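You operate a simulated robot arm through the tools that you are given. There is no shell and no other tool.

Carry out the task below with a simulated two-armed robot. There is one attempt and no reset: what you move stays moved.

Task
Swap the dirty foam in the air filter box for the blue one.
Fine: the black plug cap is off and stays off; dirty foam on the step, cover shut, its knob tight. Drop and damage nothing, leave nothing switched on.
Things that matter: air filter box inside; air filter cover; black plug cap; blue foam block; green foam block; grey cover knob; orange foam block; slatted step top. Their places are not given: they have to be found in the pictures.

It is judged by the outcome, as a careful person would: the job done as asked, and still so three seconds after it is handed in. It fails if anything else is knocked over, pushed out of place, dropped, spilled or broken. Lids that push on must go on centred and level and be pressed home; caps that screw on are set level and turned clockwise until they are tight.

Robot
Two 7-joint arms with fingered hands on one trunk that stands fixed in place. Base frame: the origin is at the foot of the trunk, x ahead of it, y to its left, z up. Lengths are in m, angles in rad, forces in N, time in s.
The left shoulder is at [0.194, 0.17, 1.002], the right one opposite. With the tool pointing down near the work surface each hand reaches from about 0.1 to 0.86 m from the base axis, measured 20 degrees to its own side. Payload 4 kg a hand.
The TCP of each hand is the grasp point between the finger pads, 0.026 m short of the fingertips. In the tool frame z runs along the fingers and y along their closing line. The gripper opens to 0.132 m. The gripper's body begins 0.073 m behind the TCP. The gripper is a hand of 4 fingers: y runs from the thumb to the fingers, the wrist lies at [0, 0, -0.224] in the tool frame, and closing takes about 1.5 s.
Orientation is that of the tool frame in the base frame, as a unit quaternion [w, x, y, z]. With the fingers straight down and closing along the base's y, the tool's x points along the base's -x, its y along +y and its z along -z.

Tools
- The arms move only by the tool nudge_tool. It takes "left_increments", "right_increments" or both (then of equal length, played together; a hand with none holds still); each is text: rows parted by semicolons, each of 7 numbers parted by spaces: the turn, a rotation vector about the tool's x, y, z in rad, then the shift along the tool's x, y, z in m, then the gripper command, from -1 (fully open) to 1 (shut), values between in proportion. In form: rx ry rz tx ty tz jaw; .... A call has 1 to 20 rows; each row shifts and turns the commanded pose from where the row before left it, along the tool's axes as they then stand. Rows are played at 5 a second. More than 0.05 m and 0.15 rad between two rows, or a gripper value outside its range, and nothing of the call is played. A pose out of reach is approached as far as the arm can. The call stops where the force on the tool passes 80 N (or 10 N more than at its start, if that is more) or the arm is blocked; 0.2 s more then pass. Each finger travels about 0.108 m/s and halts on what it meets, pressing with about 32 N; the grip force reading is that of the motor and also rises with nothing between the fingers. The clock runs only during rows and for 0.2 s after the last one: add rows that do not move to give the fingers time. It gives the time, the measured TCP pose, the force on the tool (base axes), the opening and the grip force at its end, in the units of the frame above (readings bear some noise), with the torque about the TCP (base axes, N m) and any sound that the robot's microphone picked up.
- Cameras (640 x 400 px; columns grow to the right, rows downward): "scene" is now at [0.329, 0.0335, 1.1425]; the picture's right is [0.28, -0.96, 0.00], its down [-0.70, -0.20, -0.69] and it looks along [0.66, 0.19, -0.73] (base axes); focal length 214 px, centre (320, 200). "left" rides on the left gripper at [-0.073, 0.006, -0.093] in its tool frame; the picture's right is [-0.08, -1.00, 0.00], its down [0.78, -0.06, -0.62] and it looks along [0.62, -0.05, 0.79] (tool axes); focal length 230 px, centre (320, 200). "right" rides on the right gripper at [0.073, 0.006, -0.094] in its tool frame; the picture's right is [-0.08, 1.00, 0.00], its down [-0.78, -0.06, -0.62] and it looks along [-0.61, -0.05, 0.79] (tool axes); focal length 230 px, centre (320, 200).
- capture(camera): a new picture of that camera. The clock stands still meanwhile.
- slide_trunk(by): slides the trunk up (or, below 0, down) by that many m; the arms and the scene camera ride with it, the base frame stays. It gives what a move gives, with no picture.
- hand_shape(shape, hand): the hand has 4 fingers and takes this shape, open, in about a second: jaw (thumb against the fingers, like two jaws); tri (thumb and two fingers); tip (a fingertip pinch); poke (one finger out to press); point (the index stretched); flat (the hand flat); cup (the hand cupped); fist (a fist). The gripper value then closes the fingers along that shape, each until it touches; the sizes above hold for jaw. It gives what a move gives, with no picture.
- head_to(pan, tilt): turns the head with the scene camera to pan (to the left, within 1.396 rad either way) and tilt (down, from -0.506 to 1.204), counted from straight ahead of the robot. It gives what a move gives.
- pixel_to_xyz(camera, pixels): for up to 12 pixels [column, row] of the newest picture of that camera ("zoom" is the newest enlarged one), the place [x, y, z] in the base frame of the surface seen there, good to about 0.003 m, but the place of the scene camera against the robot may be out by one fixed shift of up to 0.018 m in any direction. The clock stands still meanwhile.
- zoom(camera, box): a new picture of the part [left, top, right, bottom] of that camera's present view, enlarged. The clock stands still meanwhile.
- hand_in(): hands the job in; it is judged then, once.

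Unless the task says otherwise, let go and move clear before handing in.

The tools are called after "Call:" by a JSON object that holds its "fn" and its "kwargs". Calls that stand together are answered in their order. nudge_tool: Moves the arms, as the interface text tells. Its arguments: {"type":"object","properties":{"left_increments":{"type":"string"},"right_increments":{"type":"string"}},"required":[]} The other tools are called the same way: slide_trunk (by) slides the trunk up or down; hand_shape (shape, hand) gives the hand a shape; head_to (pan, tilt) turns the head that bears the scene camera; capture (camera) takes a picture; pixel_to_xyz (camera, pixels) gives the place of the surface under pixels of a picture; zoom (camera, box) takes an enlarged picture of a part of a camera's view; hand_in () hands the job in.

At the start:

```text
t: 0.0
left_tool_pos: [0.3841, 0.4416, 0.8943]
left_orientation: [-0.001, -0.013, 1.0, -0.012]
left_wrist_force: [0.7, 0.0, 0.1]
left_moment: [0.04, -0.02, -0.01]
left_gripper_width: 0.1318
left_finger_force: 0.1
left_shape: jaw
right_tool_pos: [0.5249, 0.0791, 0.9444]
right_orientation: [0.0, 0.0, 1.0, -0.001]
right_wrist_force: [0.2, 0.4, 0.7]
right_moment: [-0.01, -0.02, 0.01]
right_gripper_width: 0.1316
right_finger_force: 0.0
right_shape: jaw
trunk travel left (down, up): [-0.025, 0.326]
head pan, tilt: [0.89, 1.201]
```

scene: 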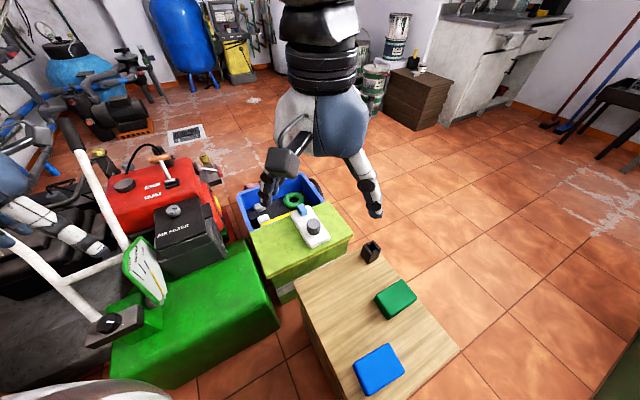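
right: 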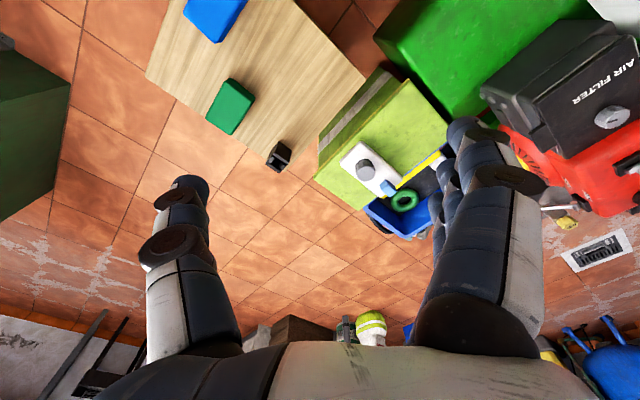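
left: 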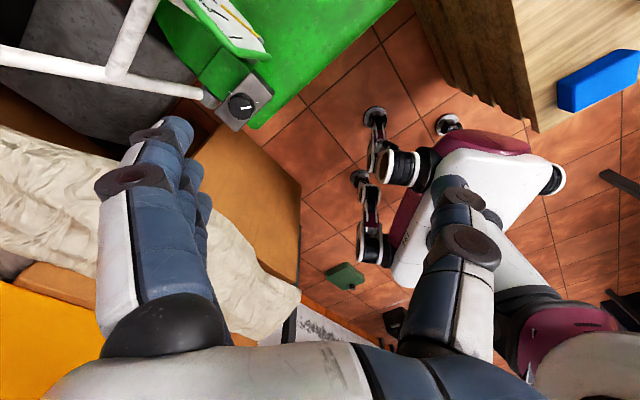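

The opening pictures show a black air filter box marked "AIR FILTER" near scene pixel (185,240), a wooden surface with green and blue foam, and a black cap at (371,251). I'll zoom in on these before moving anything.

Call:
{"fn": "zoom", "kwargs": {"camera": "scene", "box": [100, 130, 260, 290]}}

Call:
{"fn": "zoom", "kwargs": {"camera": "scene", "box": [240, 170, 480, 400]}}

Call:
{"fn": "pixel_to_xyz", "kwargs": {"camera": "scene", "pixels": [[176, 210], [185, 235], [220, 225], [371, 251], [395, 298], [378, 368], [370, 310], [315, 227], [300, 250], [200, 320], [145, 270], [110, 320]]}}

```text
2.50 times, centred on (180, 210) of scene
```

zoom: 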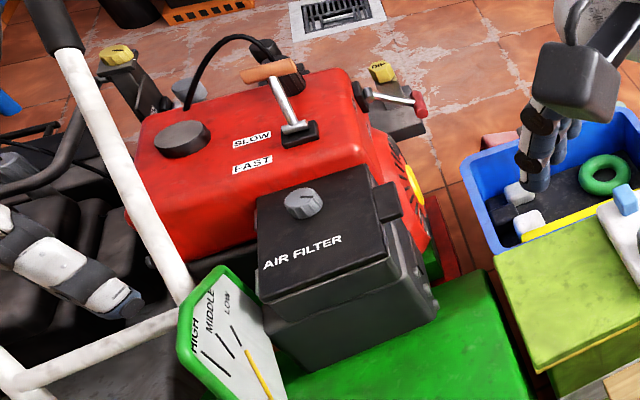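

```text
1.74 times, centred on (360, 285) of scene
```

zoom: 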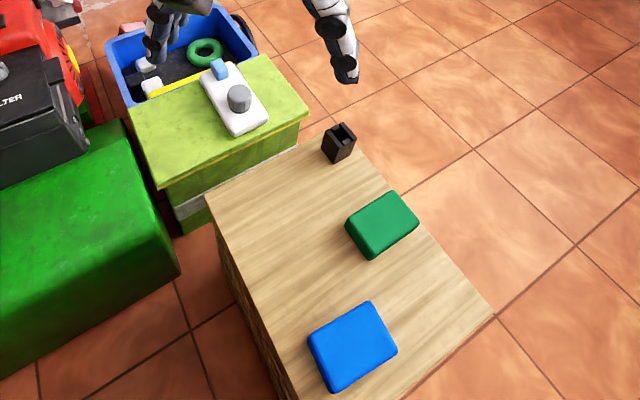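

```text
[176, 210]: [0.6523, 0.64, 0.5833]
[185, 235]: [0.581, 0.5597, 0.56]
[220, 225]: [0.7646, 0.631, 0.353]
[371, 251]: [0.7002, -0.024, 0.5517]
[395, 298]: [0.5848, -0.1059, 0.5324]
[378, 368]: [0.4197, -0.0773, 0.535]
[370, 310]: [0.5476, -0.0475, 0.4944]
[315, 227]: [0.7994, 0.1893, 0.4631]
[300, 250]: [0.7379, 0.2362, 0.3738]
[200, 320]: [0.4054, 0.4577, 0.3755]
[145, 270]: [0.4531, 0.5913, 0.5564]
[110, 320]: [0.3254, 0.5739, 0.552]
```

The filter box top is at about (0.6, 0.6, 0.57), the blue foam at (0.42, -0.08, 0.535) and the cap at (0.70, -0.02, 0.55). I don't see the slatted step yet, so I'll turn the head to look for it.

Call:
{"fn": "head_to", "kwargs": {"pan": 0.9, "tilt": 0.8}}

Call:
{"fn": "capture", "kwargs": {"camera": "scene"}}

```text
t: 0.9
left_tool_pos: [0.3792, 0.4419, 0.8884]
left_orientation: [-0.005, -0.025, 0.999, -0.025]
left_wrist_force: [-0.5, -1.2, 0.6]
left_moment: [-0.01, -0.02, 0.0]
left_gripper_width: 0.1319
left_finger_force: 0.1
left_shape: jaw
right_tool_pos: [0.525, 0.0795, 0.9451]
right_orientation: [0.0, -0.001, 1.0, 0.0]
right_wrist_force: [-0.3, -0.3, -0.3]
right_moment: [-0.02, 0.0, 0.01]
right_gripper_width: 0.1318
right_finger_force: 0.0
right_shape: jaw
trunk travel left (down, up): [-0.025, 0.326]
head pan, tilt: [0.901, 0.799]
```

```text
taken
```

scene: 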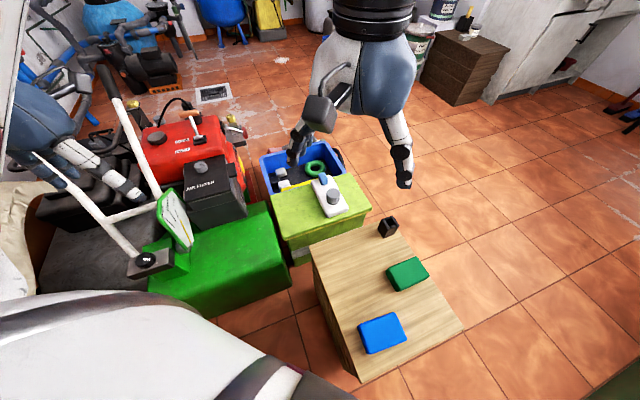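

The view shifted only a little, and the robot's own body now shows at lower left. I'll keep panning left and right to find the slatted step.

Call:
{"fn": "head_to", "kwargs": {"pan": 1.396, "tilt": 1.0}}

Call:
{"fn": "capture", "kwargs": {"camera": "scene"}}

Call:
{"fn": "head_to", "kwargs": {"pan": 0.0, "tilt": 1.0}}

Call:
{"fn": "capture", "kwargs": {"camera": "scene"}}

Call:
{"fn": "head_to", "kwargs": {"pan": -1.0, "tilt": 1.0}}

Call:
{"fn": "capture", "kwargs": {"camera": "scene"}}

```text
t: 1.8
left_tool_pos: [0.3787, 0.4425, 0.8874]
left_orientation: [-0.008, -0.024, 0.999, -0.023]
left_wrist_force: [0.3, -0.1, 0.1]
left_moment: [-0.01, 0.01, 0.01]
left_gripper_width: 0.1319
left_finger_force: 0.1
left_shape: jaw
right_tool_pos: [0.5258, 0.0797, 0.9433]
right_orientation: [0.0, 0.0, 1.0, 0.0]
right_wrist_force: [0.4, 0.2, -0.6]
right_moment: [0.0, 0.01, 0.0]
right_gripper_width: 0.1319
right_finger_force: 0.1
right_shape: jaw
trunk travel left (down, up): [-0.025, 0.326]
head pan, tilt: [1.396, 1.0]
```

```text
taken
```

scene: 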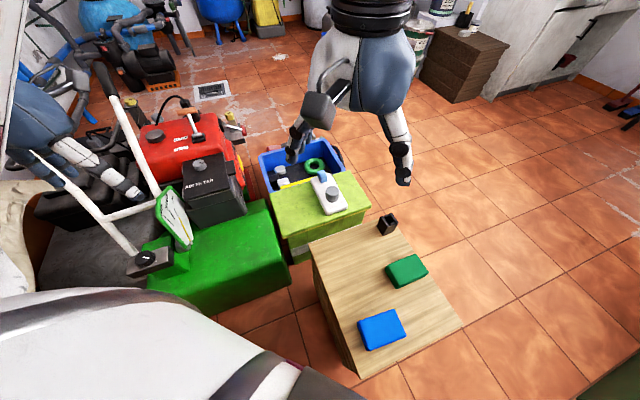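

```text
t: 3.3
left_tool_pos: [0.3783, 0.4426, 0.8877]
left_orientation: [-0.011, -0.024, 0.999, -0.023]
left_wrist_force: [0.1, -0.7, 0.3]
left_moment: [0.0, -0.01, 0.01]
left_gripper_width: 0.1319
left_finger_force: 0.1
left_shape: jaw
right_tool_pos: [0.5238, 0.0795, 0.943]
right_orientation: [0.0, -0.002, 1.0, 0.0]
right_wrist_force: [-0.9, -0.1, -0.5]
right_moment: [-0.02, -0.03, 0.01]
right_gripper_width: 0.1321
right_finger_force: 0.1
right_shape: jaw
trunk travel left (down, up): [-0.025, 0.326]
head pan, tilt: [0.0, 1.0]
```

```text
taken
```

scene: 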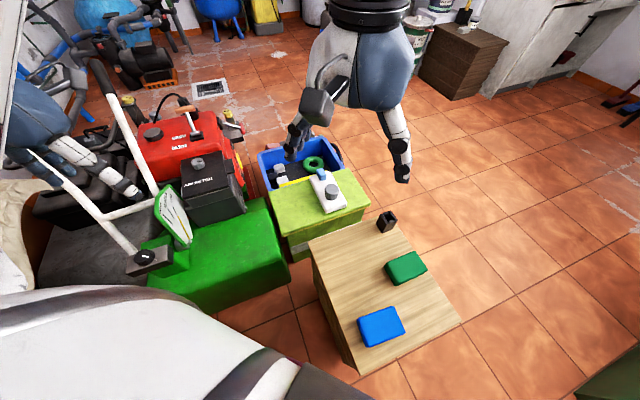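

```text
t: 4.6
left_tool_pos: [0.3786, 0.4431, 0.8873]
left_orientation: [-0.011, -0.024, 0.999, -0.024]
left_wrist_force: [1.0, 0.7, 0.7]
left_moment: [0.02, -0.01, 0.02]
left_gripper_width: 0.1318
left_finger_force: 0.1
left_shape: jaw
right_tool_pos: [0.5254, 0.0788, 0.9439]
right_orientation: [0.0, -0.001, 1.0, 0.0]
right_wrist_force: [-0.3, -0.2, -0.3]
right_moment: [-0.01, 0.01, -0.02]
right_gripper_width: 0.1316
right_finger_force: 0.0
right_shape: jaw
trunk travel left (down, up): [-0.025, 0.326]
head pan, tilt: [-1.0, 1.0]
```

```text
taken
```

scene: 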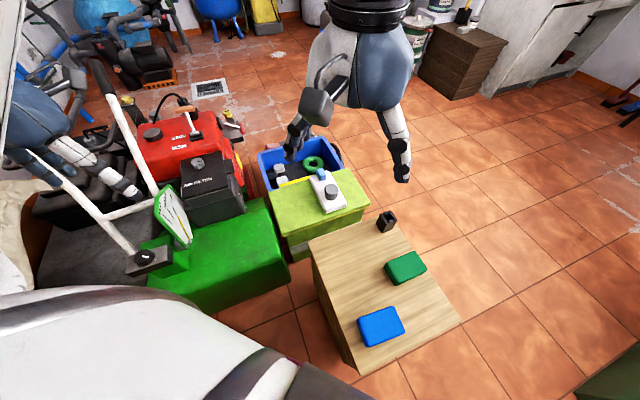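

The picture barely changes although the head reports different pans. I'll take another scene picture, plus the hand cameras, to check.

Call:
{"fn": "capture", "kwargs": {"camera": "scene"}}

Call:
{"fn": "pixel_to_xyz", "kwargs": {"camera": "scene", "pixels": [[198, 165], [210, 190], [387, 222], [405, 267], [381, 327], [360, 300], [335, 200], [220, 270], [170, 225], [150, 258], [460, 65], [100, 340]]}}

Call:
{"fn": "capture", "kwargs": {"camera": "left"}}

```text
taken
```

scene: 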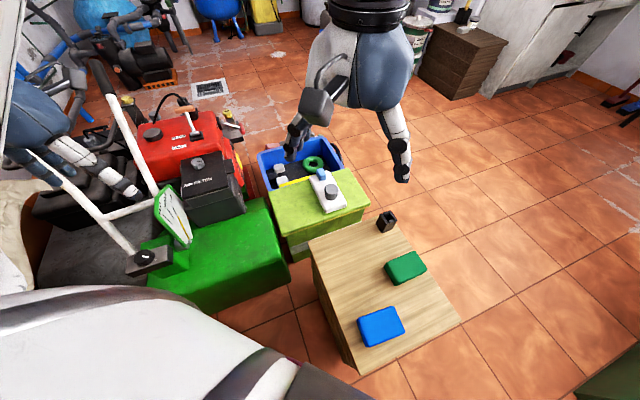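

```text
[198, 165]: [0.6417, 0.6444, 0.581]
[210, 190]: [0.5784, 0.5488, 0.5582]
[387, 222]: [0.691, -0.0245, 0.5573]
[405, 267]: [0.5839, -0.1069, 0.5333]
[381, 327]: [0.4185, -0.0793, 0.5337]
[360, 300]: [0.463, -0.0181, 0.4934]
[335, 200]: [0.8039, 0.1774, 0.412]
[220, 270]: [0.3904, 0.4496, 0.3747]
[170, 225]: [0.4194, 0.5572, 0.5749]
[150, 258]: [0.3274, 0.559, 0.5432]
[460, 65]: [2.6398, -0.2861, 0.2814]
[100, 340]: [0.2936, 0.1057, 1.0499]
```

```text
taken
```

left: 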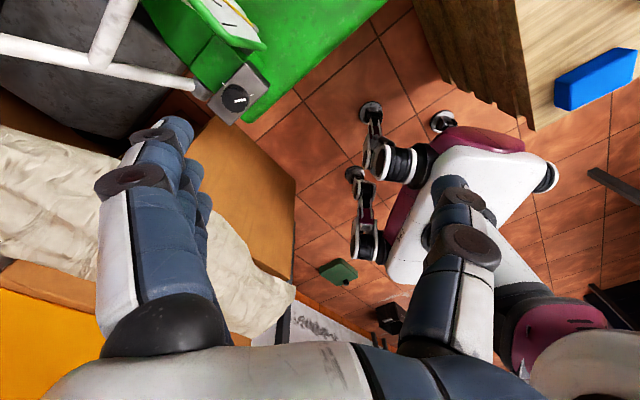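

The scene view really isn't following pan. I'll try going back to the original head pose and then a large tilt change.

Call:
{"fn": "head_to", "kwargs": {"pan": 0.89, "tilt": 1.2}}

Call:
{"fn": "capture", "kwargs": {"camera": "scene"}}

Call:
{"fn": "head_to", "kwargs": {"pan": 0.5, "tilt": 0.3}}

Call:
{"fn": "capture", "kwargs": {"camera": "scene"}}

```text
t: 6.5
left_tool_pos: [0.3787, 0.4431, 0.8885]
left_orientation: [-0.008, -0.024, 0.999, -0.024]
left_wrist_force: [-0.4, 0.4, -0.1]
left_moment: [-0.04, 0.01, -0.04]
left_gripper_width: 0.1319
left_finger_force: 0.0
left_shape: jaw
right_tool_pos: [0.5249, 0.0791, 0.9442]
right_orientation: [0.0, -0.001, 1.0, -0.001]
right_wrist_force: [0.0, 0.1, 0.9]
right_moment: [0.01, -0.03, 0.0]
right_gripper_width: 0.1318
right_finger_force: 0.1
right_shape: jaw
trunk travel left (down, up): [-0.025, 0.326]
head pan, tilt: [0.89, 1.201]
```

```text
taken
```

scene: 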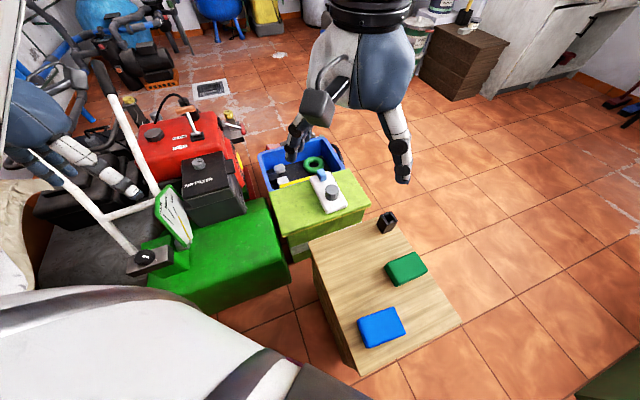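

```text
t: 7.7
left_tool_pos: [0.3787, 0.4423, 0.8883]
left_orientation: [-0.006, -0.025, 0.999, -0.025]
left_wrist_force: [-0.2, -0.1, 0.6]
left_moment: [0.03, 0.01, 0.01]
left_gripper_width: 0.1319
left_finger_force: 0.1
left_shape: jaw
right_tool_pos: [0.5247, 0.0797, 0.9436]
right_orientation: [0.0, -0.001, 1.0, 0.001]
right_wrist_force: [0.1, -0.3, -0.3]
right_moment: [0.0, -0.01, 0.0]
right_gripper_width: 0.1317
right_finger_force: 0.1
right_shape: jaw
trunk travel left (down, up): [-0.025, 0.326]
head pan, tilt: [0.499, 0.3]
```

```text
taken
```

scene: 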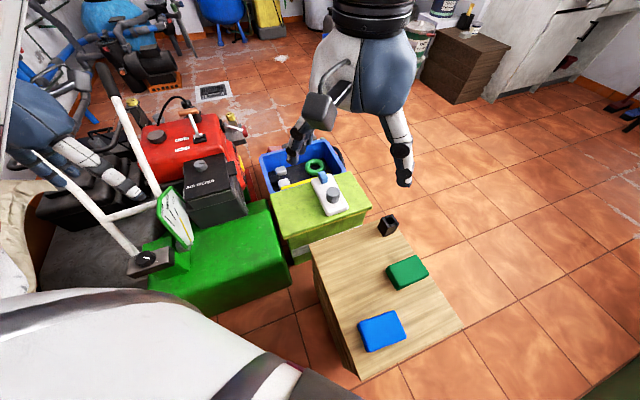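

The scene camera is effectively fixed, so I'll use zooms and the hand cameras to look for the slatted step around the machine and beside the robot.

Call:
{"fn": "zoom", "kwargs": {"camera": "left", "box": [0, 100, 320, 400]}}

Call:
{"fn": "zoom", "kwargs": {"camera": "left", "box": [380, 0, 640, 160]}}

Call:
{"fn": "zoom", "kwargs": {"camera": "scene", "box": [0, 80, 180, 290]}}

Call:
{"fn": "zoom", "kwargs": {"camera": "scene", "box": [240, 130, 380, 270]}}

Call:
{"fn": "capture", "kwargs": {"camera": "right"}}

```text
1.33 times, centred on (160, 250) of left
```

zoom: 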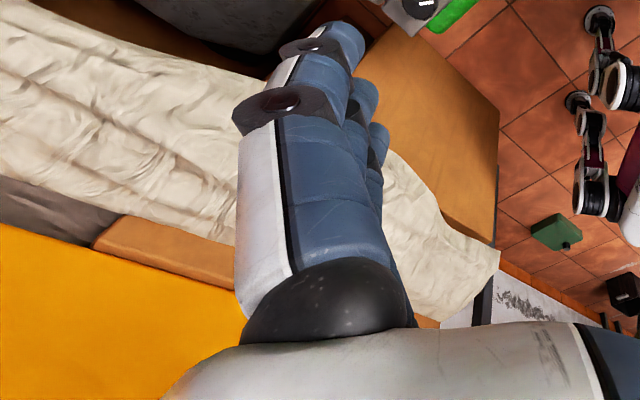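

```text
2.46 times, centred on (510, 80) of left
```

zoom: 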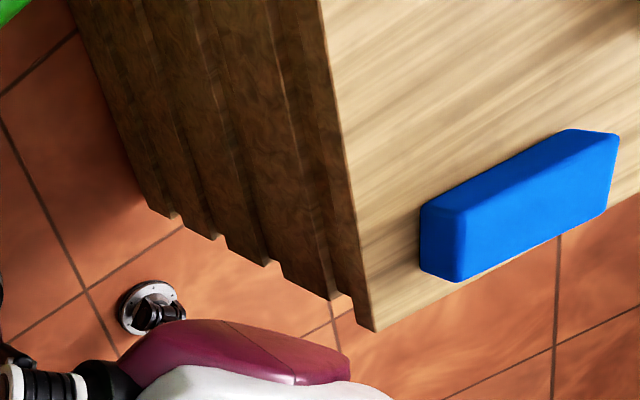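

```text
1.90 times, centred on (90, 185) of scene
```

zoom: 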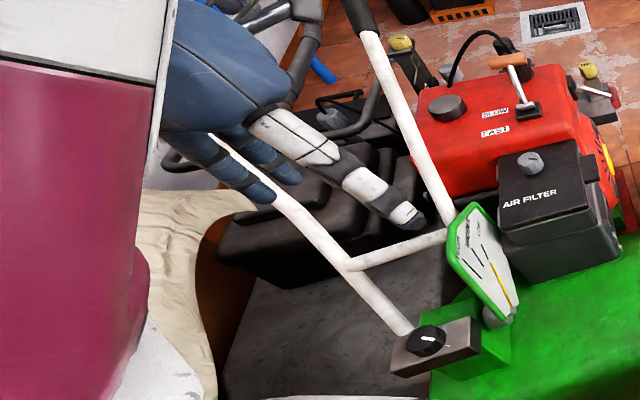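

```text
2.86 times, centred on (310, 200) of scene
```

zoom: 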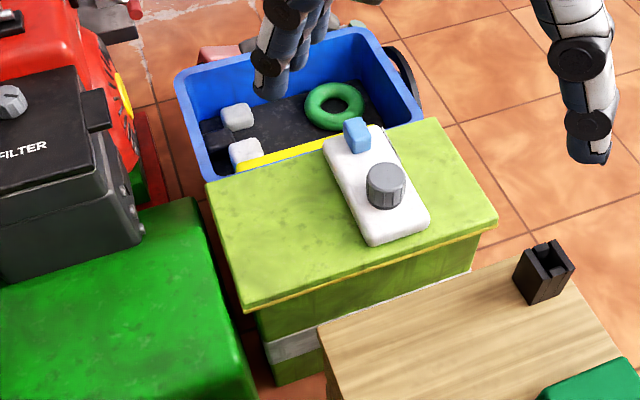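

```text
taken
```

right: 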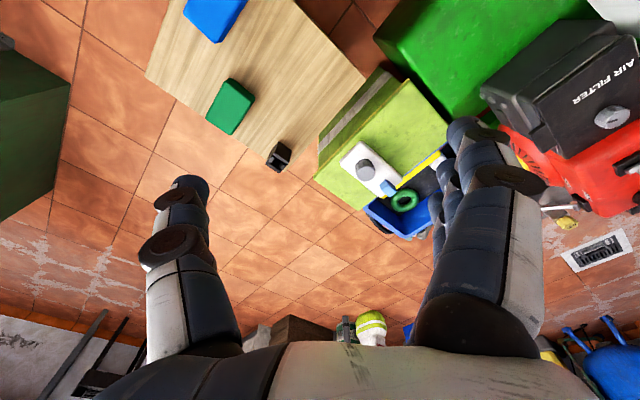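

The pale wooden stand with ribbed sides, carrying the blue and green foam, is the only reachable thing that looks like a slatted step. Next I'll zoom in on the filter box, its knob and latch, and the black part on the stand.

Call:
{"fn": "zoom", "kwargs": {"camera": "scene", "box": [170, 140, 260, 220]}}

Call:
{"fn": "zoom", "kwargs": {"camera": "scene", "box": [110, 80, 260, 170]}}

Call:
{"fn": "zoom", "kwargs": {"camera": "scene", "box": [350, 200, 440, 290]}}

Call:
{"fn": "zoom", "kwargs": {"camera": "right", "box": [460, 0, 640, 240]}}

```text
5.00 times, centred on (215, 180) of scene
```

zoom: 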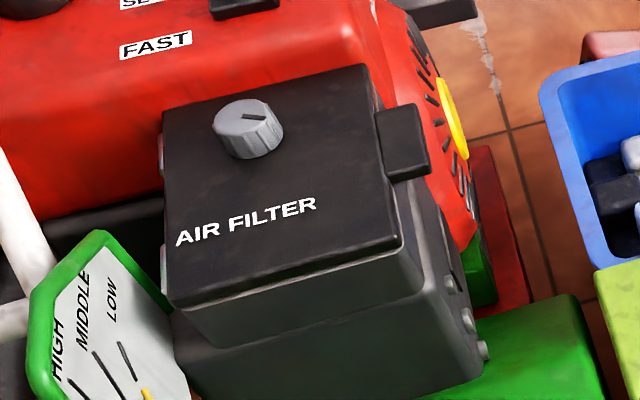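

```text
4.27 times, centred on (185, 125) of scene
```

zoom: 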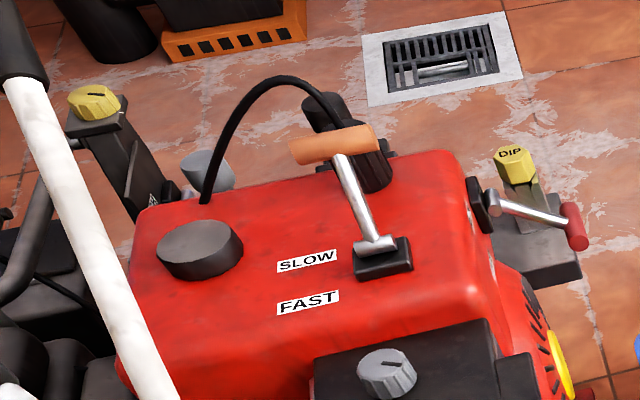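

```text
4.44 times, centred on (395, 245) of scene
```

zoom: 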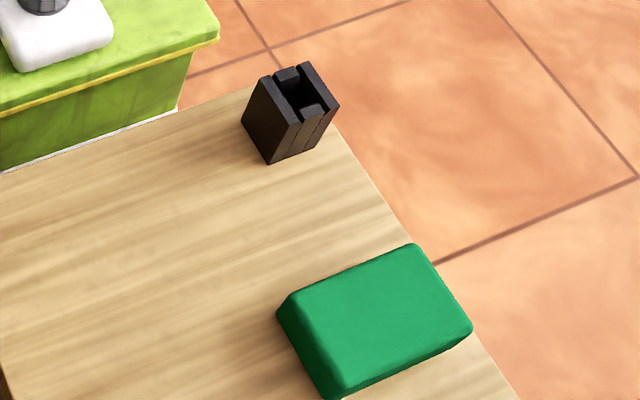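

```text
1.67 times, centred on (550, 120) of right
```

zoom: 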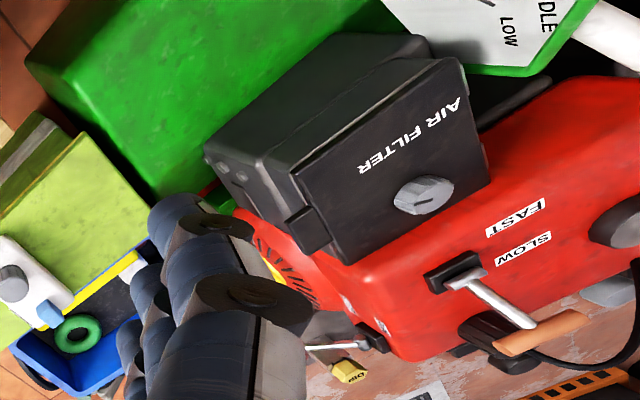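

The cover has a grey knob at zoom (248,128), a tab on its right edge at (403,140) and hinge barrels on its left edge at (162,155) and (165,285), so it looks hinged on the left. I'll measure these points.

Call:
{"fn": "zoom", "kwargs": {"camera": "scene", "box": [170, 140, 260, 220]}}

Call:
{"fn": "pixel_to_xyz", "kwargs": {"camera": "zoom", "pixels": [[244, 118], [215, 120], [278, 118], [250, 155], [390, 120], [415, 115], [428, 165], [170, 120], [175, 295], [360, 75], [395, 235], [280, 180]]}}

Call:
{"fn": "pixel_to_xyz", "kwargs": {"camera": "zoom", "pixels": [[161, 155], [163, 285], [405, 160], [395, 200], [300, 310], [450, 320], [200, 340], [440, 290], [330, 360], [580, 330], [250, 40], [470, 350]]}}

```text
5.00 times, centred on (215, 180) of scene
```

zoom: 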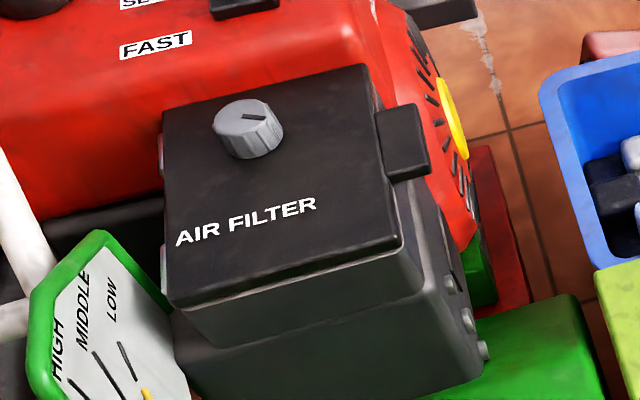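

```text
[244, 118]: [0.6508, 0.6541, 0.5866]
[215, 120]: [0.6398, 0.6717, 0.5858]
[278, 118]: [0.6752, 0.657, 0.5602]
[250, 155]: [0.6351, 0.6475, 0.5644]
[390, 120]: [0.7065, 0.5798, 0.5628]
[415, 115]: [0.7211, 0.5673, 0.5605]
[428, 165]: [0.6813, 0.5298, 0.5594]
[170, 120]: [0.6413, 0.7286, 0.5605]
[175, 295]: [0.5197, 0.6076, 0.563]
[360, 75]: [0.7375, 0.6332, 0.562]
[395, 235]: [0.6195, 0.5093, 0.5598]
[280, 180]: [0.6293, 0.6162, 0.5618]
```

```text
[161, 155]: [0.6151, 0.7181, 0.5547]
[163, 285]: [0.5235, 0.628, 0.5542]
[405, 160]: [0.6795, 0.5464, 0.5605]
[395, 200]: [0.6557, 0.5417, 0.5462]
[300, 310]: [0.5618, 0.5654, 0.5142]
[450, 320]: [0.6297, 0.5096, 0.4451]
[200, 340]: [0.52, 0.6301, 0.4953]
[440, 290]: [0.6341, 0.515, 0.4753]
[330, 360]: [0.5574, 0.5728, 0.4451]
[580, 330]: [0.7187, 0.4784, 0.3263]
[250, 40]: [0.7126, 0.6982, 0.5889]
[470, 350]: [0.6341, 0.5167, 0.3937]
```

The cover is a level plate at z≈0.561, about 0.17 by 0.14 m and turned 45° to the base axes, with the hinge at its far-left edge and the tab at (0.70, 0.555). I'll compare the right hand camera's coordinates with these to find the scene camera's shift.

Call:
{"fn": "pixel_to_xyz", "kwargs": {"camera": "right", "pixels": [[612, 117], [600, 60], [520, 100], [495, 105], [528, 125], [280, 155], [232, 105], [215, 15], [360, 165], [366, 168], [250, 60], [610, 45]]}}

Call:
{"fn": "zoom", "kwargs": {"camera": "right", "box": [150, 0, 310, 180]}}

Call:
{"fn": "pixel_to_xyz", "kwargs": {"camera": "scene", "pixels": [[387, 222], [408, 267], [381, 330], [326, 180], [331, 192], [350, 290]]}}

```text
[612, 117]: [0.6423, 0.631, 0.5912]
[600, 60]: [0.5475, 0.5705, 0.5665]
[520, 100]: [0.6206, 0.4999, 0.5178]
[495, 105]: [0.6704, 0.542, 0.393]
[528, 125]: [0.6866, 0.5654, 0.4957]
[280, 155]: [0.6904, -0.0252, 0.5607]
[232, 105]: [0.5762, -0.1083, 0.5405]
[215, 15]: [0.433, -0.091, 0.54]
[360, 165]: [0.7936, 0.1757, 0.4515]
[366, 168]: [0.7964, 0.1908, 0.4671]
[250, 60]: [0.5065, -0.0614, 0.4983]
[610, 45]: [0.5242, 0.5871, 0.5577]
```

```text
2.22 times, centred on (230, 90) of right
```

zoom: 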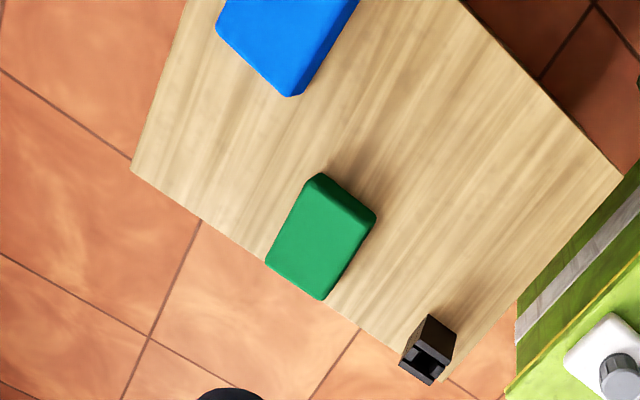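

```text
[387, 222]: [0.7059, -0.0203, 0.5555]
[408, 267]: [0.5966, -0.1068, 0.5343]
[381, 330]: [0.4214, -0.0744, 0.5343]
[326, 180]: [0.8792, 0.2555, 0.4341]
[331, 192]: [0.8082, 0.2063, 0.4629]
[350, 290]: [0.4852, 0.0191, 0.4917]
```

The hand camera reads heights about 6 mm above the scene camera, so I'll trust the hand cameras for the final approach. Before moving the left arm I'll locate the obstacles: handlebar, lever panel and engine levers.

Call:
{"fn": "pixel_to_xyz", "kwargs": {"camera": "scene", "pixels": [[98, 72], [113, 100], [135, 145], [155, 190], [60, 175], [95, 210], [135, 250], [170, 195], [165, 240], [185, 105], [197, 130], [145, 210]]}}

Call:
{"fn": "nudge_tool", "kwargs": {"right_increments": "0 0 0 0 -0.05 0 -1; 0 0 0 0 -0.05 0 -1; 0 0 0 0 -0.05 0 -1; 0 0 0 0 -0.05 0 -1; 0 0 0 0 -0.05 0 -1; 0 0 0 0 -0.05 0 -1; 0 0 0 0.04 -0.03 0 -1; 0 0 0 0.04 -0.02 0 -1; 0 0 0 0.04 0 0 -1"}}

```text
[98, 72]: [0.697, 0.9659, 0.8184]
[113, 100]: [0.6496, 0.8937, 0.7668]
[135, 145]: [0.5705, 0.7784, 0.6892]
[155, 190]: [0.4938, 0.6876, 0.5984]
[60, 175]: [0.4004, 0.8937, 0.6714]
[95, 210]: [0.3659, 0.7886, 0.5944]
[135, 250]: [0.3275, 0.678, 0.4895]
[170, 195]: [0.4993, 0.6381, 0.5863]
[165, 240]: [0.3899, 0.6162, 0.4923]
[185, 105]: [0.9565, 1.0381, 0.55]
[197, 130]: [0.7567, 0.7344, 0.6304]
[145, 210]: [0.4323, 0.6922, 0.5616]
```

```text
t: 9.7
left_tool_pos: [0.3782, 0.4423, 0.8881]
left_orientation: [-0.006, -0.026, 0.999, -0.024]
left_wrist_force: [-0.2, -0.4, -0.1]
left_moment: [0.02, 0.01, 0.0]
left_gripper_width: 0.1317
left_finger_force: 0.1
left_shape: jaw
right_tool_pos: [0.4035, -0.2736, 0.945]
right_orientation: [0.0, -0.001, 1.0, 0.0]
right_wrist_force: [0.0, 0.2, 0.4]
right_moment: [-0.01, -0.01, 0.03]
right_gripper_width: 0.132
right_finger_force: 0.0
right_shape: jaw
trunk travel left (down, up): [-0.025, 0.326]
head pan, tilt: [0.499, 0.3]
```

The right hand is now parked clear on the right. The handlebar tube runs behind the hinge line, about 8 cm beyond it and rising. I'll move the left hand above and to the right of the cover at a safe height for a close look.

Call:
{"fn": "nudge_tool", "kwargs": {"left_increments": "0 0 0 -0.05 0.005 0 -1; 0 0 0 -0.05 0.005 0 -1; 0 0 0 -0.05 0.005 0 -1; 0 0 0 -0.05 0.005 0 -1; 0 0 0 -0.05 0.005 0 -1; 0 0 0 -0.05 0.005 0 -1; 0 0 0.13 0 0 0 -1; 0 0 0.13 0 0 0 -1; 0 0 0.13 0 0 0 -1; 0 0 0.13 0 0 0 -1; 0 0 0.13 0 0 0 -1; 0 0 0.135 0 0 0 -1; 0 0 0 0 0 0 -1"}}

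Call:
{"fn": "capture", "kwargs": {"camera": "left"}}

Call:
{"fn": "capture", "kwargs": {"camera": "scene"}}

```text
refused: row 1 steps farther than a row can; nothing moved
```

```text
taken
```

left: 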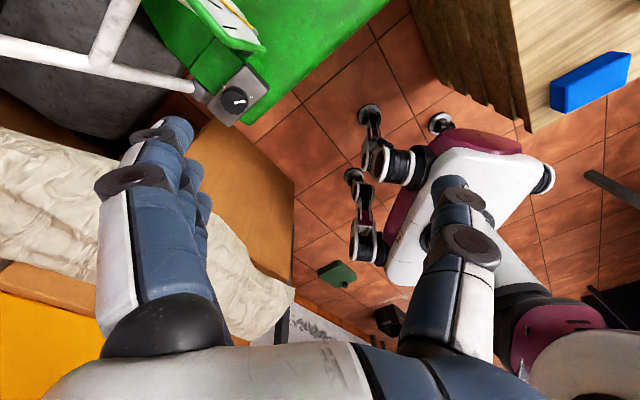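

```text
taken
```

scene: 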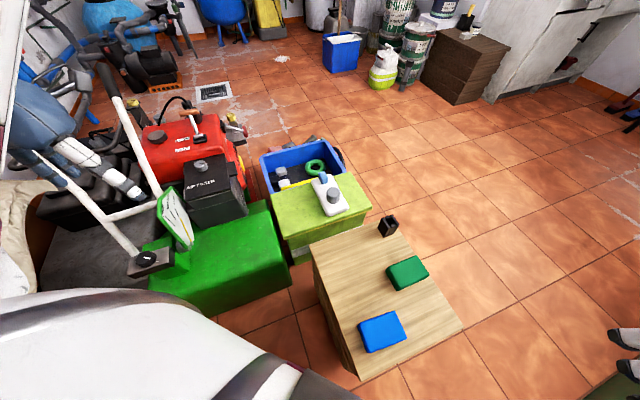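

The call was refused because the combined step was just over 5 cm. I'll use slightly shorter rows.

Call:
{"fn": "nudge_tool", "kwargs": {"left_increments": "0 0 0 -0.043 0.005 0 -1; 0 0 0 -0.043 0.005 0 -1; 0 0 0 -0.043 0.005 0 -1; 0 0 0 -0.043 0.005 0 -1; 0 0 0 -0.043 0.005 0 -1; 0 0 0 -0.043 0.005 0 -1; 0 0 0 -0.042 0.005 0 -1; 0 0 0.13 0 0 0 -1; 0 0 0.13 0 0 0 -1; 0 0 0.13 0 0 0 -1; 0 0 0.13 0 0 0 -1; 0 0 0.13 0 0 0 -1; 0 0 0.135 0 0 0 -1; 0 0 0 0 0 0 -1"}}

Call:
{"fn": "capture", "kwargs": {"camera": "left"}}

Call:
{"fn": "capture", "kwargs": {"camera": "scene"}}

```text
t: 12.7
left_tool_pos: [0.6838, 0.4835, 0.8937]
left_orientation: [0.003, 0.371, 0.929, -0.012]
left_wrist_force: [-0.9, -0.4, 0.3]
left_moment: [-0.02, -0.04, -0.02]
left_gripper_width: 0.1319
left_finger_force: 0.1
left_shape: jaw
right_tool_pos: [0.4036, -0.2731, 0.9442]
right_orientation: [0.0, -0.001, 1.0, 0.001]
right_wrist_force: [0.3, -0.1, -0.9]
right_moment: [0.0, 0.01, 0.0]
right_gripper_width: 0.132
right_finger_force: 0.0
right_shape: jaw
trunk travel left (down, up): [-0.025, 0.326]
head pan, tilt: [0.499, 0.3]
```

```text
taken
```

left: 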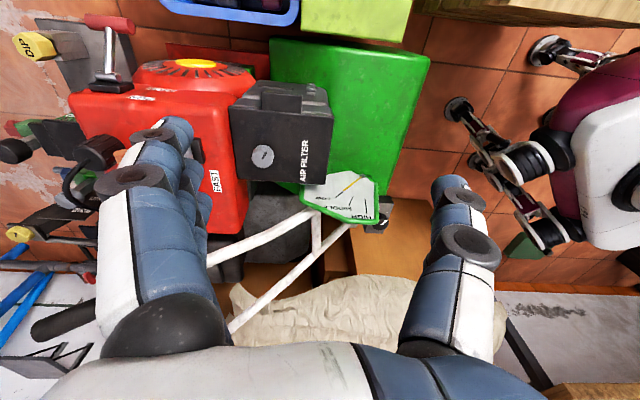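

```text
taken
```

scene: 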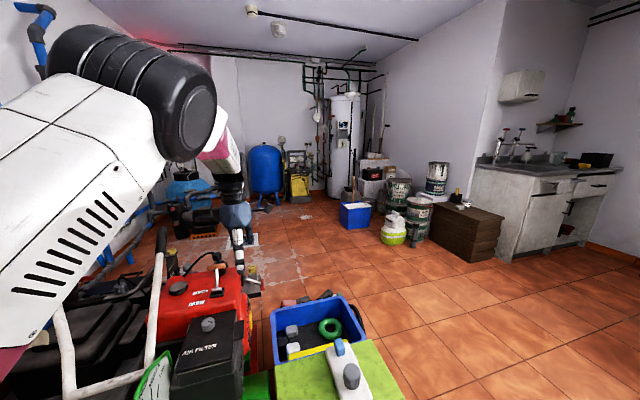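

The left camera now sees the cover: knob at (262,155), tab at (292,103). The scene camera has also finally tilted up. I'll zoom in on the cover and aim the head back down at the work.

Call:
{"fn": "zoom", "kwargs": {"camera": "left", "box": [200, 60, 360, 220]}}

Call:
{"fn": "pixel_to_xyz", "kwargs": {"camera": "left", "pixels": [[262, 155], [232, 110], [241, 177], [333, 113], [328, 183], [290, 103], [280, 105], [300, 103], [290, 97], [251, 155], [273, 156], [290, 140]]}}

Call:
{"fn": "head_to", "kwargs": {"pan": 0.6, "tilt": 0.9}}

Call:
{"fn": "capture", "kwargs": {"camera": "scene"}}

```text
2.50 times, centred on (280, 140) of left
```

zoom: 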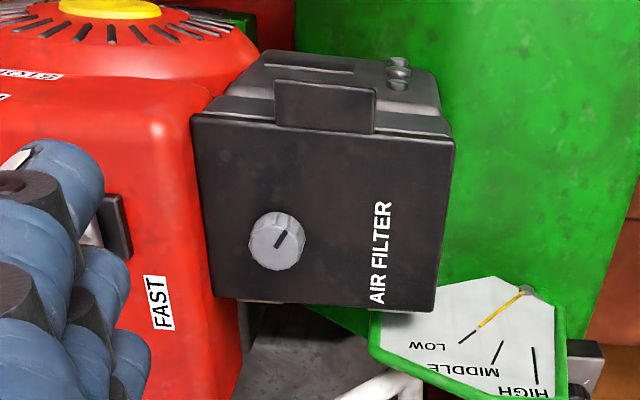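

```text
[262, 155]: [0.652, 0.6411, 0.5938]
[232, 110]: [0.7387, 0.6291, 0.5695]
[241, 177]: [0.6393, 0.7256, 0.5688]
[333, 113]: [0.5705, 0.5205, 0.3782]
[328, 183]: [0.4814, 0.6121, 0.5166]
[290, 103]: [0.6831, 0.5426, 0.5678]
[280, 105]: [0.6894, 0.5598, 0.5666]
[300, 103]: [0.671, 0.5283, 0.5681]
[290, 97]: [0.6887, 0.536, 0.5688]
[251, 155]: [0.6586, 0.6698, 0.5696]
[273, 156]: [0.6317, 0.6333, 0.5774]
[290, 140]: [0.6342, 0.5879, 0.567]
```

```text
t: 13.7
left_tool_pos: [0.684, 0.4834, 0.8921]
left_orientation: [0.003, 0.371, 0.929, -0.012]
left_wrist_force: [-0.3, 0.1, -0.2]
left_moment: [0.03, 0.01, -0.02]
left_gripper_width: 0.1321
left_finger_force: 0.0
left_shape: jaw
right_tool_pos: [0.4042, -0.2729, 0.945]
right_orientation: [0.0, -0.001, 1.0, 0.0]
right_wrist_force: [0.5, -0.1, 0.7]
right_moment: [-0.02, 0.01, 0.01]
right_gripper_width: 0.1318
right_finger_force: 0.0
right_shape: jaw
trunk travel left (down, up): [-0.025, 0.326]
head pan, tilt: [0.6, 0.901]
```

```text
taken
```

scene: 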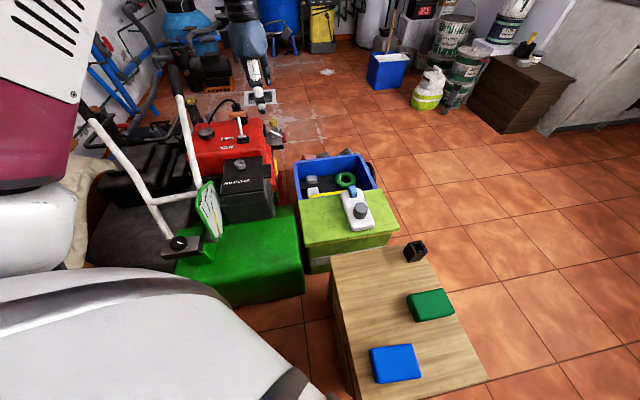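

The head view now follows. From the hand camera the cover top is at z≈0.569, the knob near (0.650, 0.645, 0.594) and the tab near (0.685, 0.543, 0.568). I'll zoom tighter for exact knob and tab edges.

Call:
{"fn": "zoom", "kwargs": {"camera": "left", "box": [222, 80, 322, 190]}}

```text
3.64 times, centred on (272, 135) of left
```

zoom: 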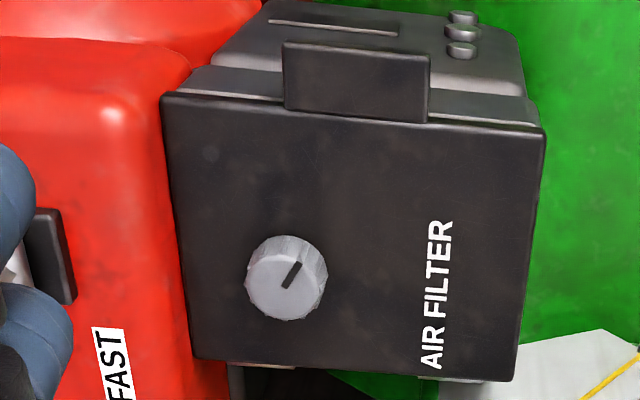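

Call:
{"fn": "pixel_to_xyz", "kwargs": {"camera": "zoom", "pixels": [[283, 285], [252, 285], [315, 290], [285, 265], [283, 312], [355, 75], [290, 75], [422, 85], [355, 50], [355, 105], [200, 250], [500, 250]]}}

Call:
{"fn": "pixel_to_xyz", "kwargs": {"camera": "zoom", "pixels": [[168, 105], [536, 140], [195, 352], [508, 372], [262, 363], [450, 380], [335, 25], [462, 35], [340, 200], [250, 200], [420, 60], [295, 55]]}}

```text
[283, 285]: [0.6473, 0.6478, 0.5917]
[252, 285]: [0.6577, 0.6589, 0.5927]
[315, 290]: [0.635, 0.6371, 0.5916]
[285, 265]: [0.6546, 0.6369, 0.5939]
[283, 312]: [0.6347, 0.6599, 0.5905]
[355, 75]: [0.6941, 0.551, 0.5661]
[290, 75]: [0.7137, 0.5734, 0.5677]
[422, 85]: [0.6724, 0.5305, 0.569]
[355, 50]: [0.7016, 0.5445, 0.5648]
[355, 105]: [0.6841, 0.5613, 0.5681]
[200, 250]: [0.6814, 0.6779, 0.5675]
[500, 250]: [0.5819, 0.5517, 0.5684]
```

```text
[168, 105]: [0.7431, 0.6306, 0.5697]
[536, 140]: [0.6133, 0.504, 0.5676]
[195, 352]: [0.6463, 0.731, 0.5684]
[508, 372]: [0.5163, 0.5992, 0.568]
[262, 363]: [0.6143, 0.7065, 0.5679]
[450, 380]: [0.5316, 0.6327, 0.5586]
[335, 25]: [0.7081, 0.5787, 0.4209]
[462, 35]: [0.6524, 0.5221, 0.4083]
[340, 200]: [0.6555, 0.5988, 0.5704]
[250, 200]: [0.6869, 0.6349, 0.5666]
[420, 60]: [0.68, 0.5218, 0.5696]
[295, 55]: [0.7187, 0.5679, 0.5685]
```

Cover corners from the hand camera: (0.743,0.631), (0.613,0.504), (0.646,0.731) and (0.516,0.599), with the knob centred near (0.6455,0.648) and its top at z 0.592. I'll check how close the red engine and throttle lever come before lowering onto the knob.

Call:
{"fn": "pixel_to_xyz", "kwargs": {"camera": "zoom", "pixels": [[150, 60], [150, 150], [160, 250], [180, 340], [110, 250], [60, 250], [110, 370], [50, 150], [200, 40], [60, 80]]}}

Call:
{"fn": "zoom", "kwargs": {"camera": "scene", "box": [180, 90, 300, 220]}}

```text
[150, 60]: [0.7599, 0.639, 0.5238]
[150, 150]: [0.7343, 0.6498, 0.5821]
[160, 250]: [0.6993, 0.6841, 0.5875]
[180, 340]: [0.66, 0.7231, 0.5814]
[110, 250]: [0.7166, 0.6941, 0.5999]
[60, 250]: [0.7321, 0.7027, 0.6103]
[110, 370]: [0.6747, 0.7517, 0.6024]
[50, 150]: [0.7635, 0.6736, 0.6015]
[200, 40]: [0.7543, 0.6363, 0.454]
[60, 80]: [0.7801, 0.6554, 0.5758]
```

```text
3.08 times, centred on (240, 155) of scene
```

zoom: 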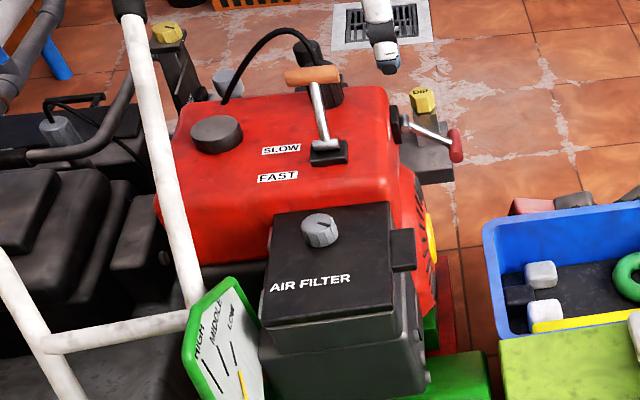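

Call:
{"fn": "pixel_to_xyz", "kwargs": {"camera": "zoom", "pixels": [[325, 152], [322, 120], [312, 75], [295, 75], [335, 72], [215, 130], [290, 40], [165, 150], [145, 90], [180, 220], [230, 300], [320, 225]]}}

Call:
{"fn": "nudge_tool", "kwargs": {"left_increments": "-0.02 0.0147 0.0256 0 0 0 -1; 0 0 0 0.036 0.0223 0 -1; 0 0 0 0.036 0.0223 0 -1; 0 0 0 0.036 0.0223 0 -1; 0 0 0 0.0356 0.0223 0 -1; 0 0 0 0 0 0.03 -0.06; 0 0 0 0 0 0.03 -0.06; 0 0 0 0 0 0.03 -0.06; 0 0 0 0 0 0 -0.06"}}

Call:
{"fn": "capture", "kwargs": {"camera": "left"}}

Call:
{"fn": "capture", "kwargs": {"camera": "scene"}}

```text
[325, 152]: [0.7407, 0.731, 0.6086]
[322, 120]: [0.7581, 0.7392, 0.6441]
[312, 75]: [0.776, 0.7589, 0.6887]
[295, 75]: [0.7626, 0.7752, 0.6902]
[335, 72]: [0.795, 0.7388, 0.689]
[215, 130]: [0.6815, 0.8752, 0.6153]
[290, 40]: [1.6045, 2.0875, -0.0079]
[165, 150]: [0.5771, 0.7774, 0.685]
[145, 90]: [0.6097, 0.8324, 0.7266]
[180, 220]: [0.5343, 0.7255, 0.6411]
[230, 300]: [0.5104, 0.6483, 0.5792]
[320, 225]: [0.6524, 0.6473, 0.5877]
```

```text
t: 15.7
left_tool_pos: [0.6451, 0.6485, 0.8023]
left_orientation: [0.002, 0.382, 0.924, 0.0]
left_wrist_force: [-0.4, 0.8, -0.6]
left_moment: [-0.04, 0.01, 0.0]
left_gripper_width: 0.0707
left_finger_force: 0.1
left_shape: jaw
right_tool_pos: [0.4035, -0.2729, 0.9442]
right_orientation: [0.0, -0.001, 1.0, 0.0]
right_wrist_force: [-0.1, 0.2, 0.2]
right_moment: [0.02, 0.02, 0.01]
right_gripper_width: 0.1319
right_finger_force: 0.1
right_shape: jaw
trunk travel left (down, up): [-0.025, 0.326]
head pan, tilt: [0.6, 0.901]
```

```text
taken
```

left: 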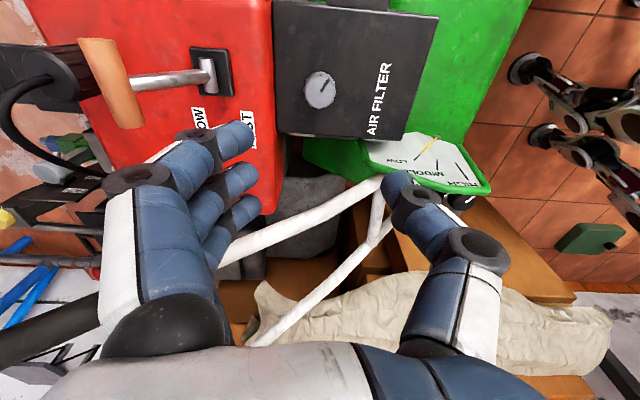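

```text
taken
```

scene: 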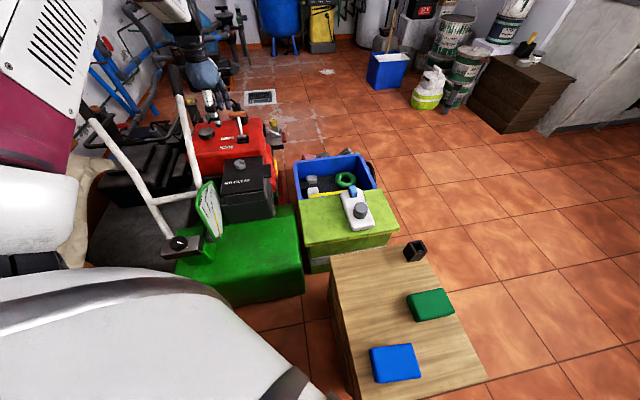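

The TCP sits directly over the knob, with the knob at image (320,90) where expected. I'll lower to just above the knob and look again.

Call:
{"fn": "nudge_tool", "kwargs": {"left_increments": "0 0 0 0 0 0.04 -0.06; 0 0 0 0 0 0.04 -0.06; 0 0 0 0 0 0.04 -0.06; 0 0 0 0 0 0.04 -0.06; 0 0 0 0 0 0.012 -0.06; 0 0 0 0 0 0 -0.06"}}

Call:
{"fn": "capture", "kwargs": {"camera": "left"}}

Call:
{"fn": "zoom", "kwargs": {"camera": "scene", "box": [180, 90, 300, 220]}}

```text
t: 17.1
left_tool_pos: [0.6457, 0.6487, 0.6306]
left_orientation: [0.001, 0.382, 0.924, 0.0]
left_wrist_force: [-0.5, -0.1, -0.1]
left_moment: [0.02, 0.02, 0.0]
left_gripper_width: 0.0706
left_finger_force: 0.1
left_shape: jaw
right_tool_pos: [0.4029, -0.2723, 0.9445]
right_orientation: [0.001, -0.001, 1.0, 0.0]
right_wrist_force: [-0.6, -0.1, 0.3]
right_moment: [0.02, -0.04, -0.02]
right_gripper_width: 0.1318
right_finger_force: 0.1
right_shape: jaw
trunk travel left (down, up): [-0.025, 0.326]
head pan, tilt: [0.6, 0.901]
```

```text
taken
```

left: 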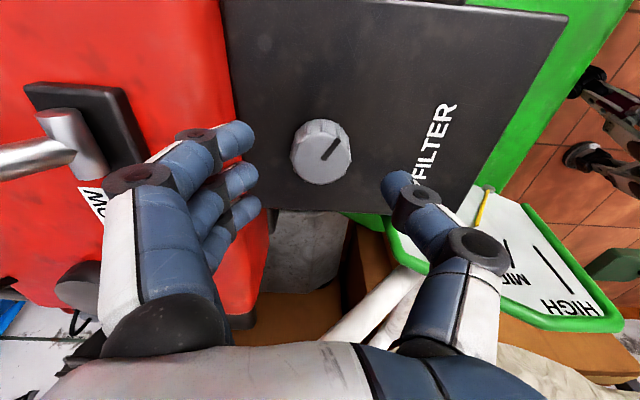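

```text
3.08 times, centred on (240, 155) of scene
```

zoom: 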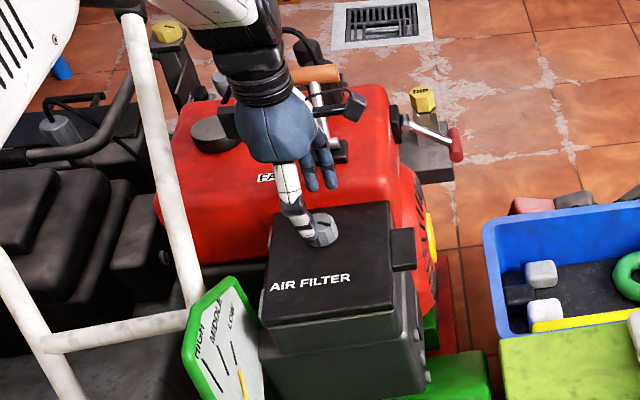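

The knob is centred between the fingers at (320,150). I'll narrow the opening to about 5.5 cm, lower 3 cm so the fingertips sit beside the knob, and close on it.

Call:
{"fn": "nudge_tool", "kwargs": {"left_increments": "0 0 0 0 0 0 0.17; 0 0 0 0 0 0.01 0.17; 0 0 0 0 0 0.01 0.17; 0 0 0 0 0 0.01 0.17; 0 0 0 0 0 0 0.17"}}

Call:
{"fn": "capture", "kwargs": {"camera": "left"}}

Call:
{"fn": "zoom", "kwargs": {"camera": "scene", "box": [200, 110, 300, 210]}}

```text
t: 18.3
left_tool_pos: [0.6457, 0.6479, 0.6004]
left_orientation: [0.0, 0.383, 0.924, 0.0]
left_wrist_force: [0.4, 0.6, -0.6]
left_moment: [0.02, 0.01, 0.02]
left_gripper_width: 0.0553
left_finger_force: 0.1
left_shape: jaw
right_tool_pos: [0.4029, -0.2728, 0.9445]
right_orientation: [0.0, -0.001, 1.0, 0.001]
right_wrist_force: [0.1, 0.1, 0.3]
right_moment: [0.0, 0.01, -0.02]
right_gripper_width: 0.132
right_finger_force: 0.1
right_shape: jaw
trunk travel left (down, up): [-0.025, 0.326]
head pan, tilt: [0.6, 0.901]
```

```text
taken
```

left: 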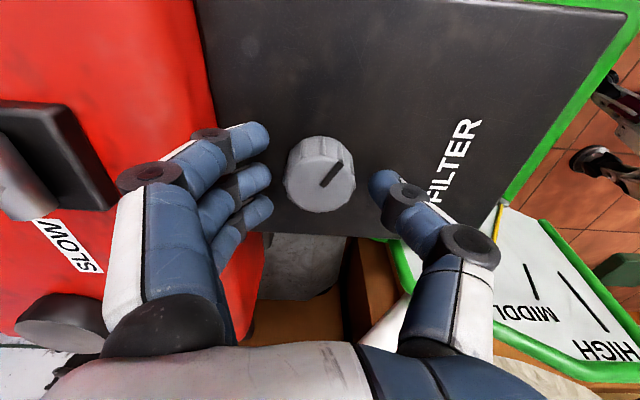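

```text
4.00 times, centred on (250, 160) of scene
```

zoom: 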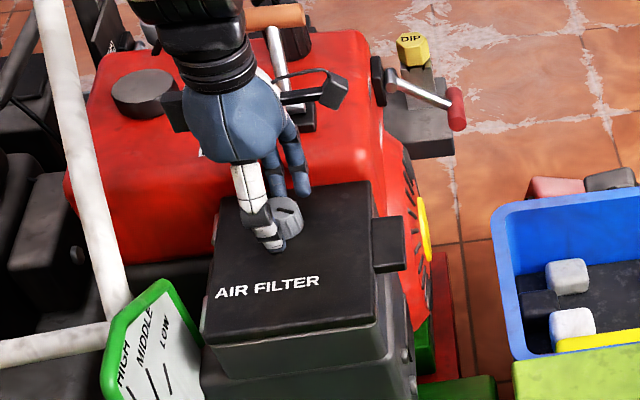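

The fingers straddle the knob. I'll measure the knob's centre from this close view before gripping.

Call:
{"fn": "pixel_to_xyz", "kwargs": {"camera": "left", "pixels": [[318, 172], [295, 172], [345, 168], [318, 150], [318, 192], [318, 205], [345, 158], [322, 185]]}}

```text
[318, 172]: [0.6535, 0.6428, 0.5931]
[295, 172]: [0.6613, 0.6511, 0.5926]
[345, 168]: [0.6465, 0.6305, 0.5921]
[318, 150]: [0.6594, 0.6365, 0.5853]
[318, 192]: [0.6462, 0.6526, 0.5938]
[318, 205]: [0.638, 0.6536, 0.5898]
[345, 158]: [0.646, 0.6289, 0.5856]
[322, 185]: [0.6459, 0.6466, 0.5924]
```

The knob is centred on the TCP to within about 2 mm. I'll close the fingers on it.

Call:
{"fn": "nudge_tool", "kwargs": {"left_increments": "0 0 0 0 0 0 1; 0 0 0 0 0 0 1; 0 0 0 0 0 0 1; 0 0 0 0 0 0 1; 0 0 0 0 0 0 1; 0 0 0 0 0 0 1"}}

Call:
{"fn": "capture", "kwargs": {"camera": "left"}}

```text
t: 19.7
left_tool_pos: [0.6445, 0.6478, 0.6001]
left_orientation: [0.0, 0.383, 0.924, 0.0]
left_wrist_force: [-2.7, -1.4, -1.5]
left_moment: [-0.01, 0.01, 0.05]
left_gripper_width: 0.0249
left_finger_force: 32.3
left_shape: jaw
right_tool_pos: [0.4039, -0.2734, 0.9461]
right_orientation: [0.0, -0.001, 1.0, 0.0]
right_wrist_force: [-0.1, 0.4, -0.2]
right_moment: [-0.01, 0.0, 0.01]
right_gripper_width: 0.1319
right_finger_force: 0.0
right_shape: jaw
trunk travel left (down, up): [-0.025, 0.326]
head pan, tilt: [0.6, 0.901]
```

```text
taken
```

left: 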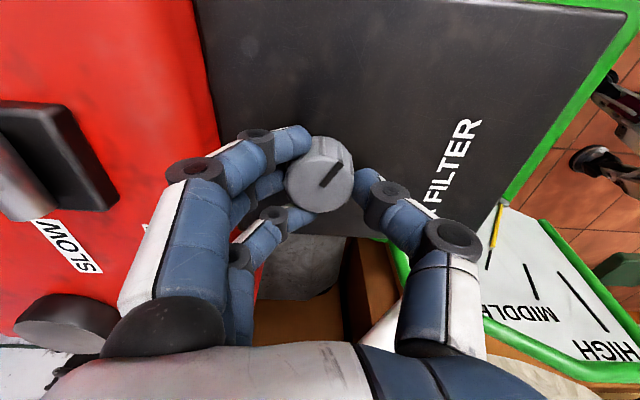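

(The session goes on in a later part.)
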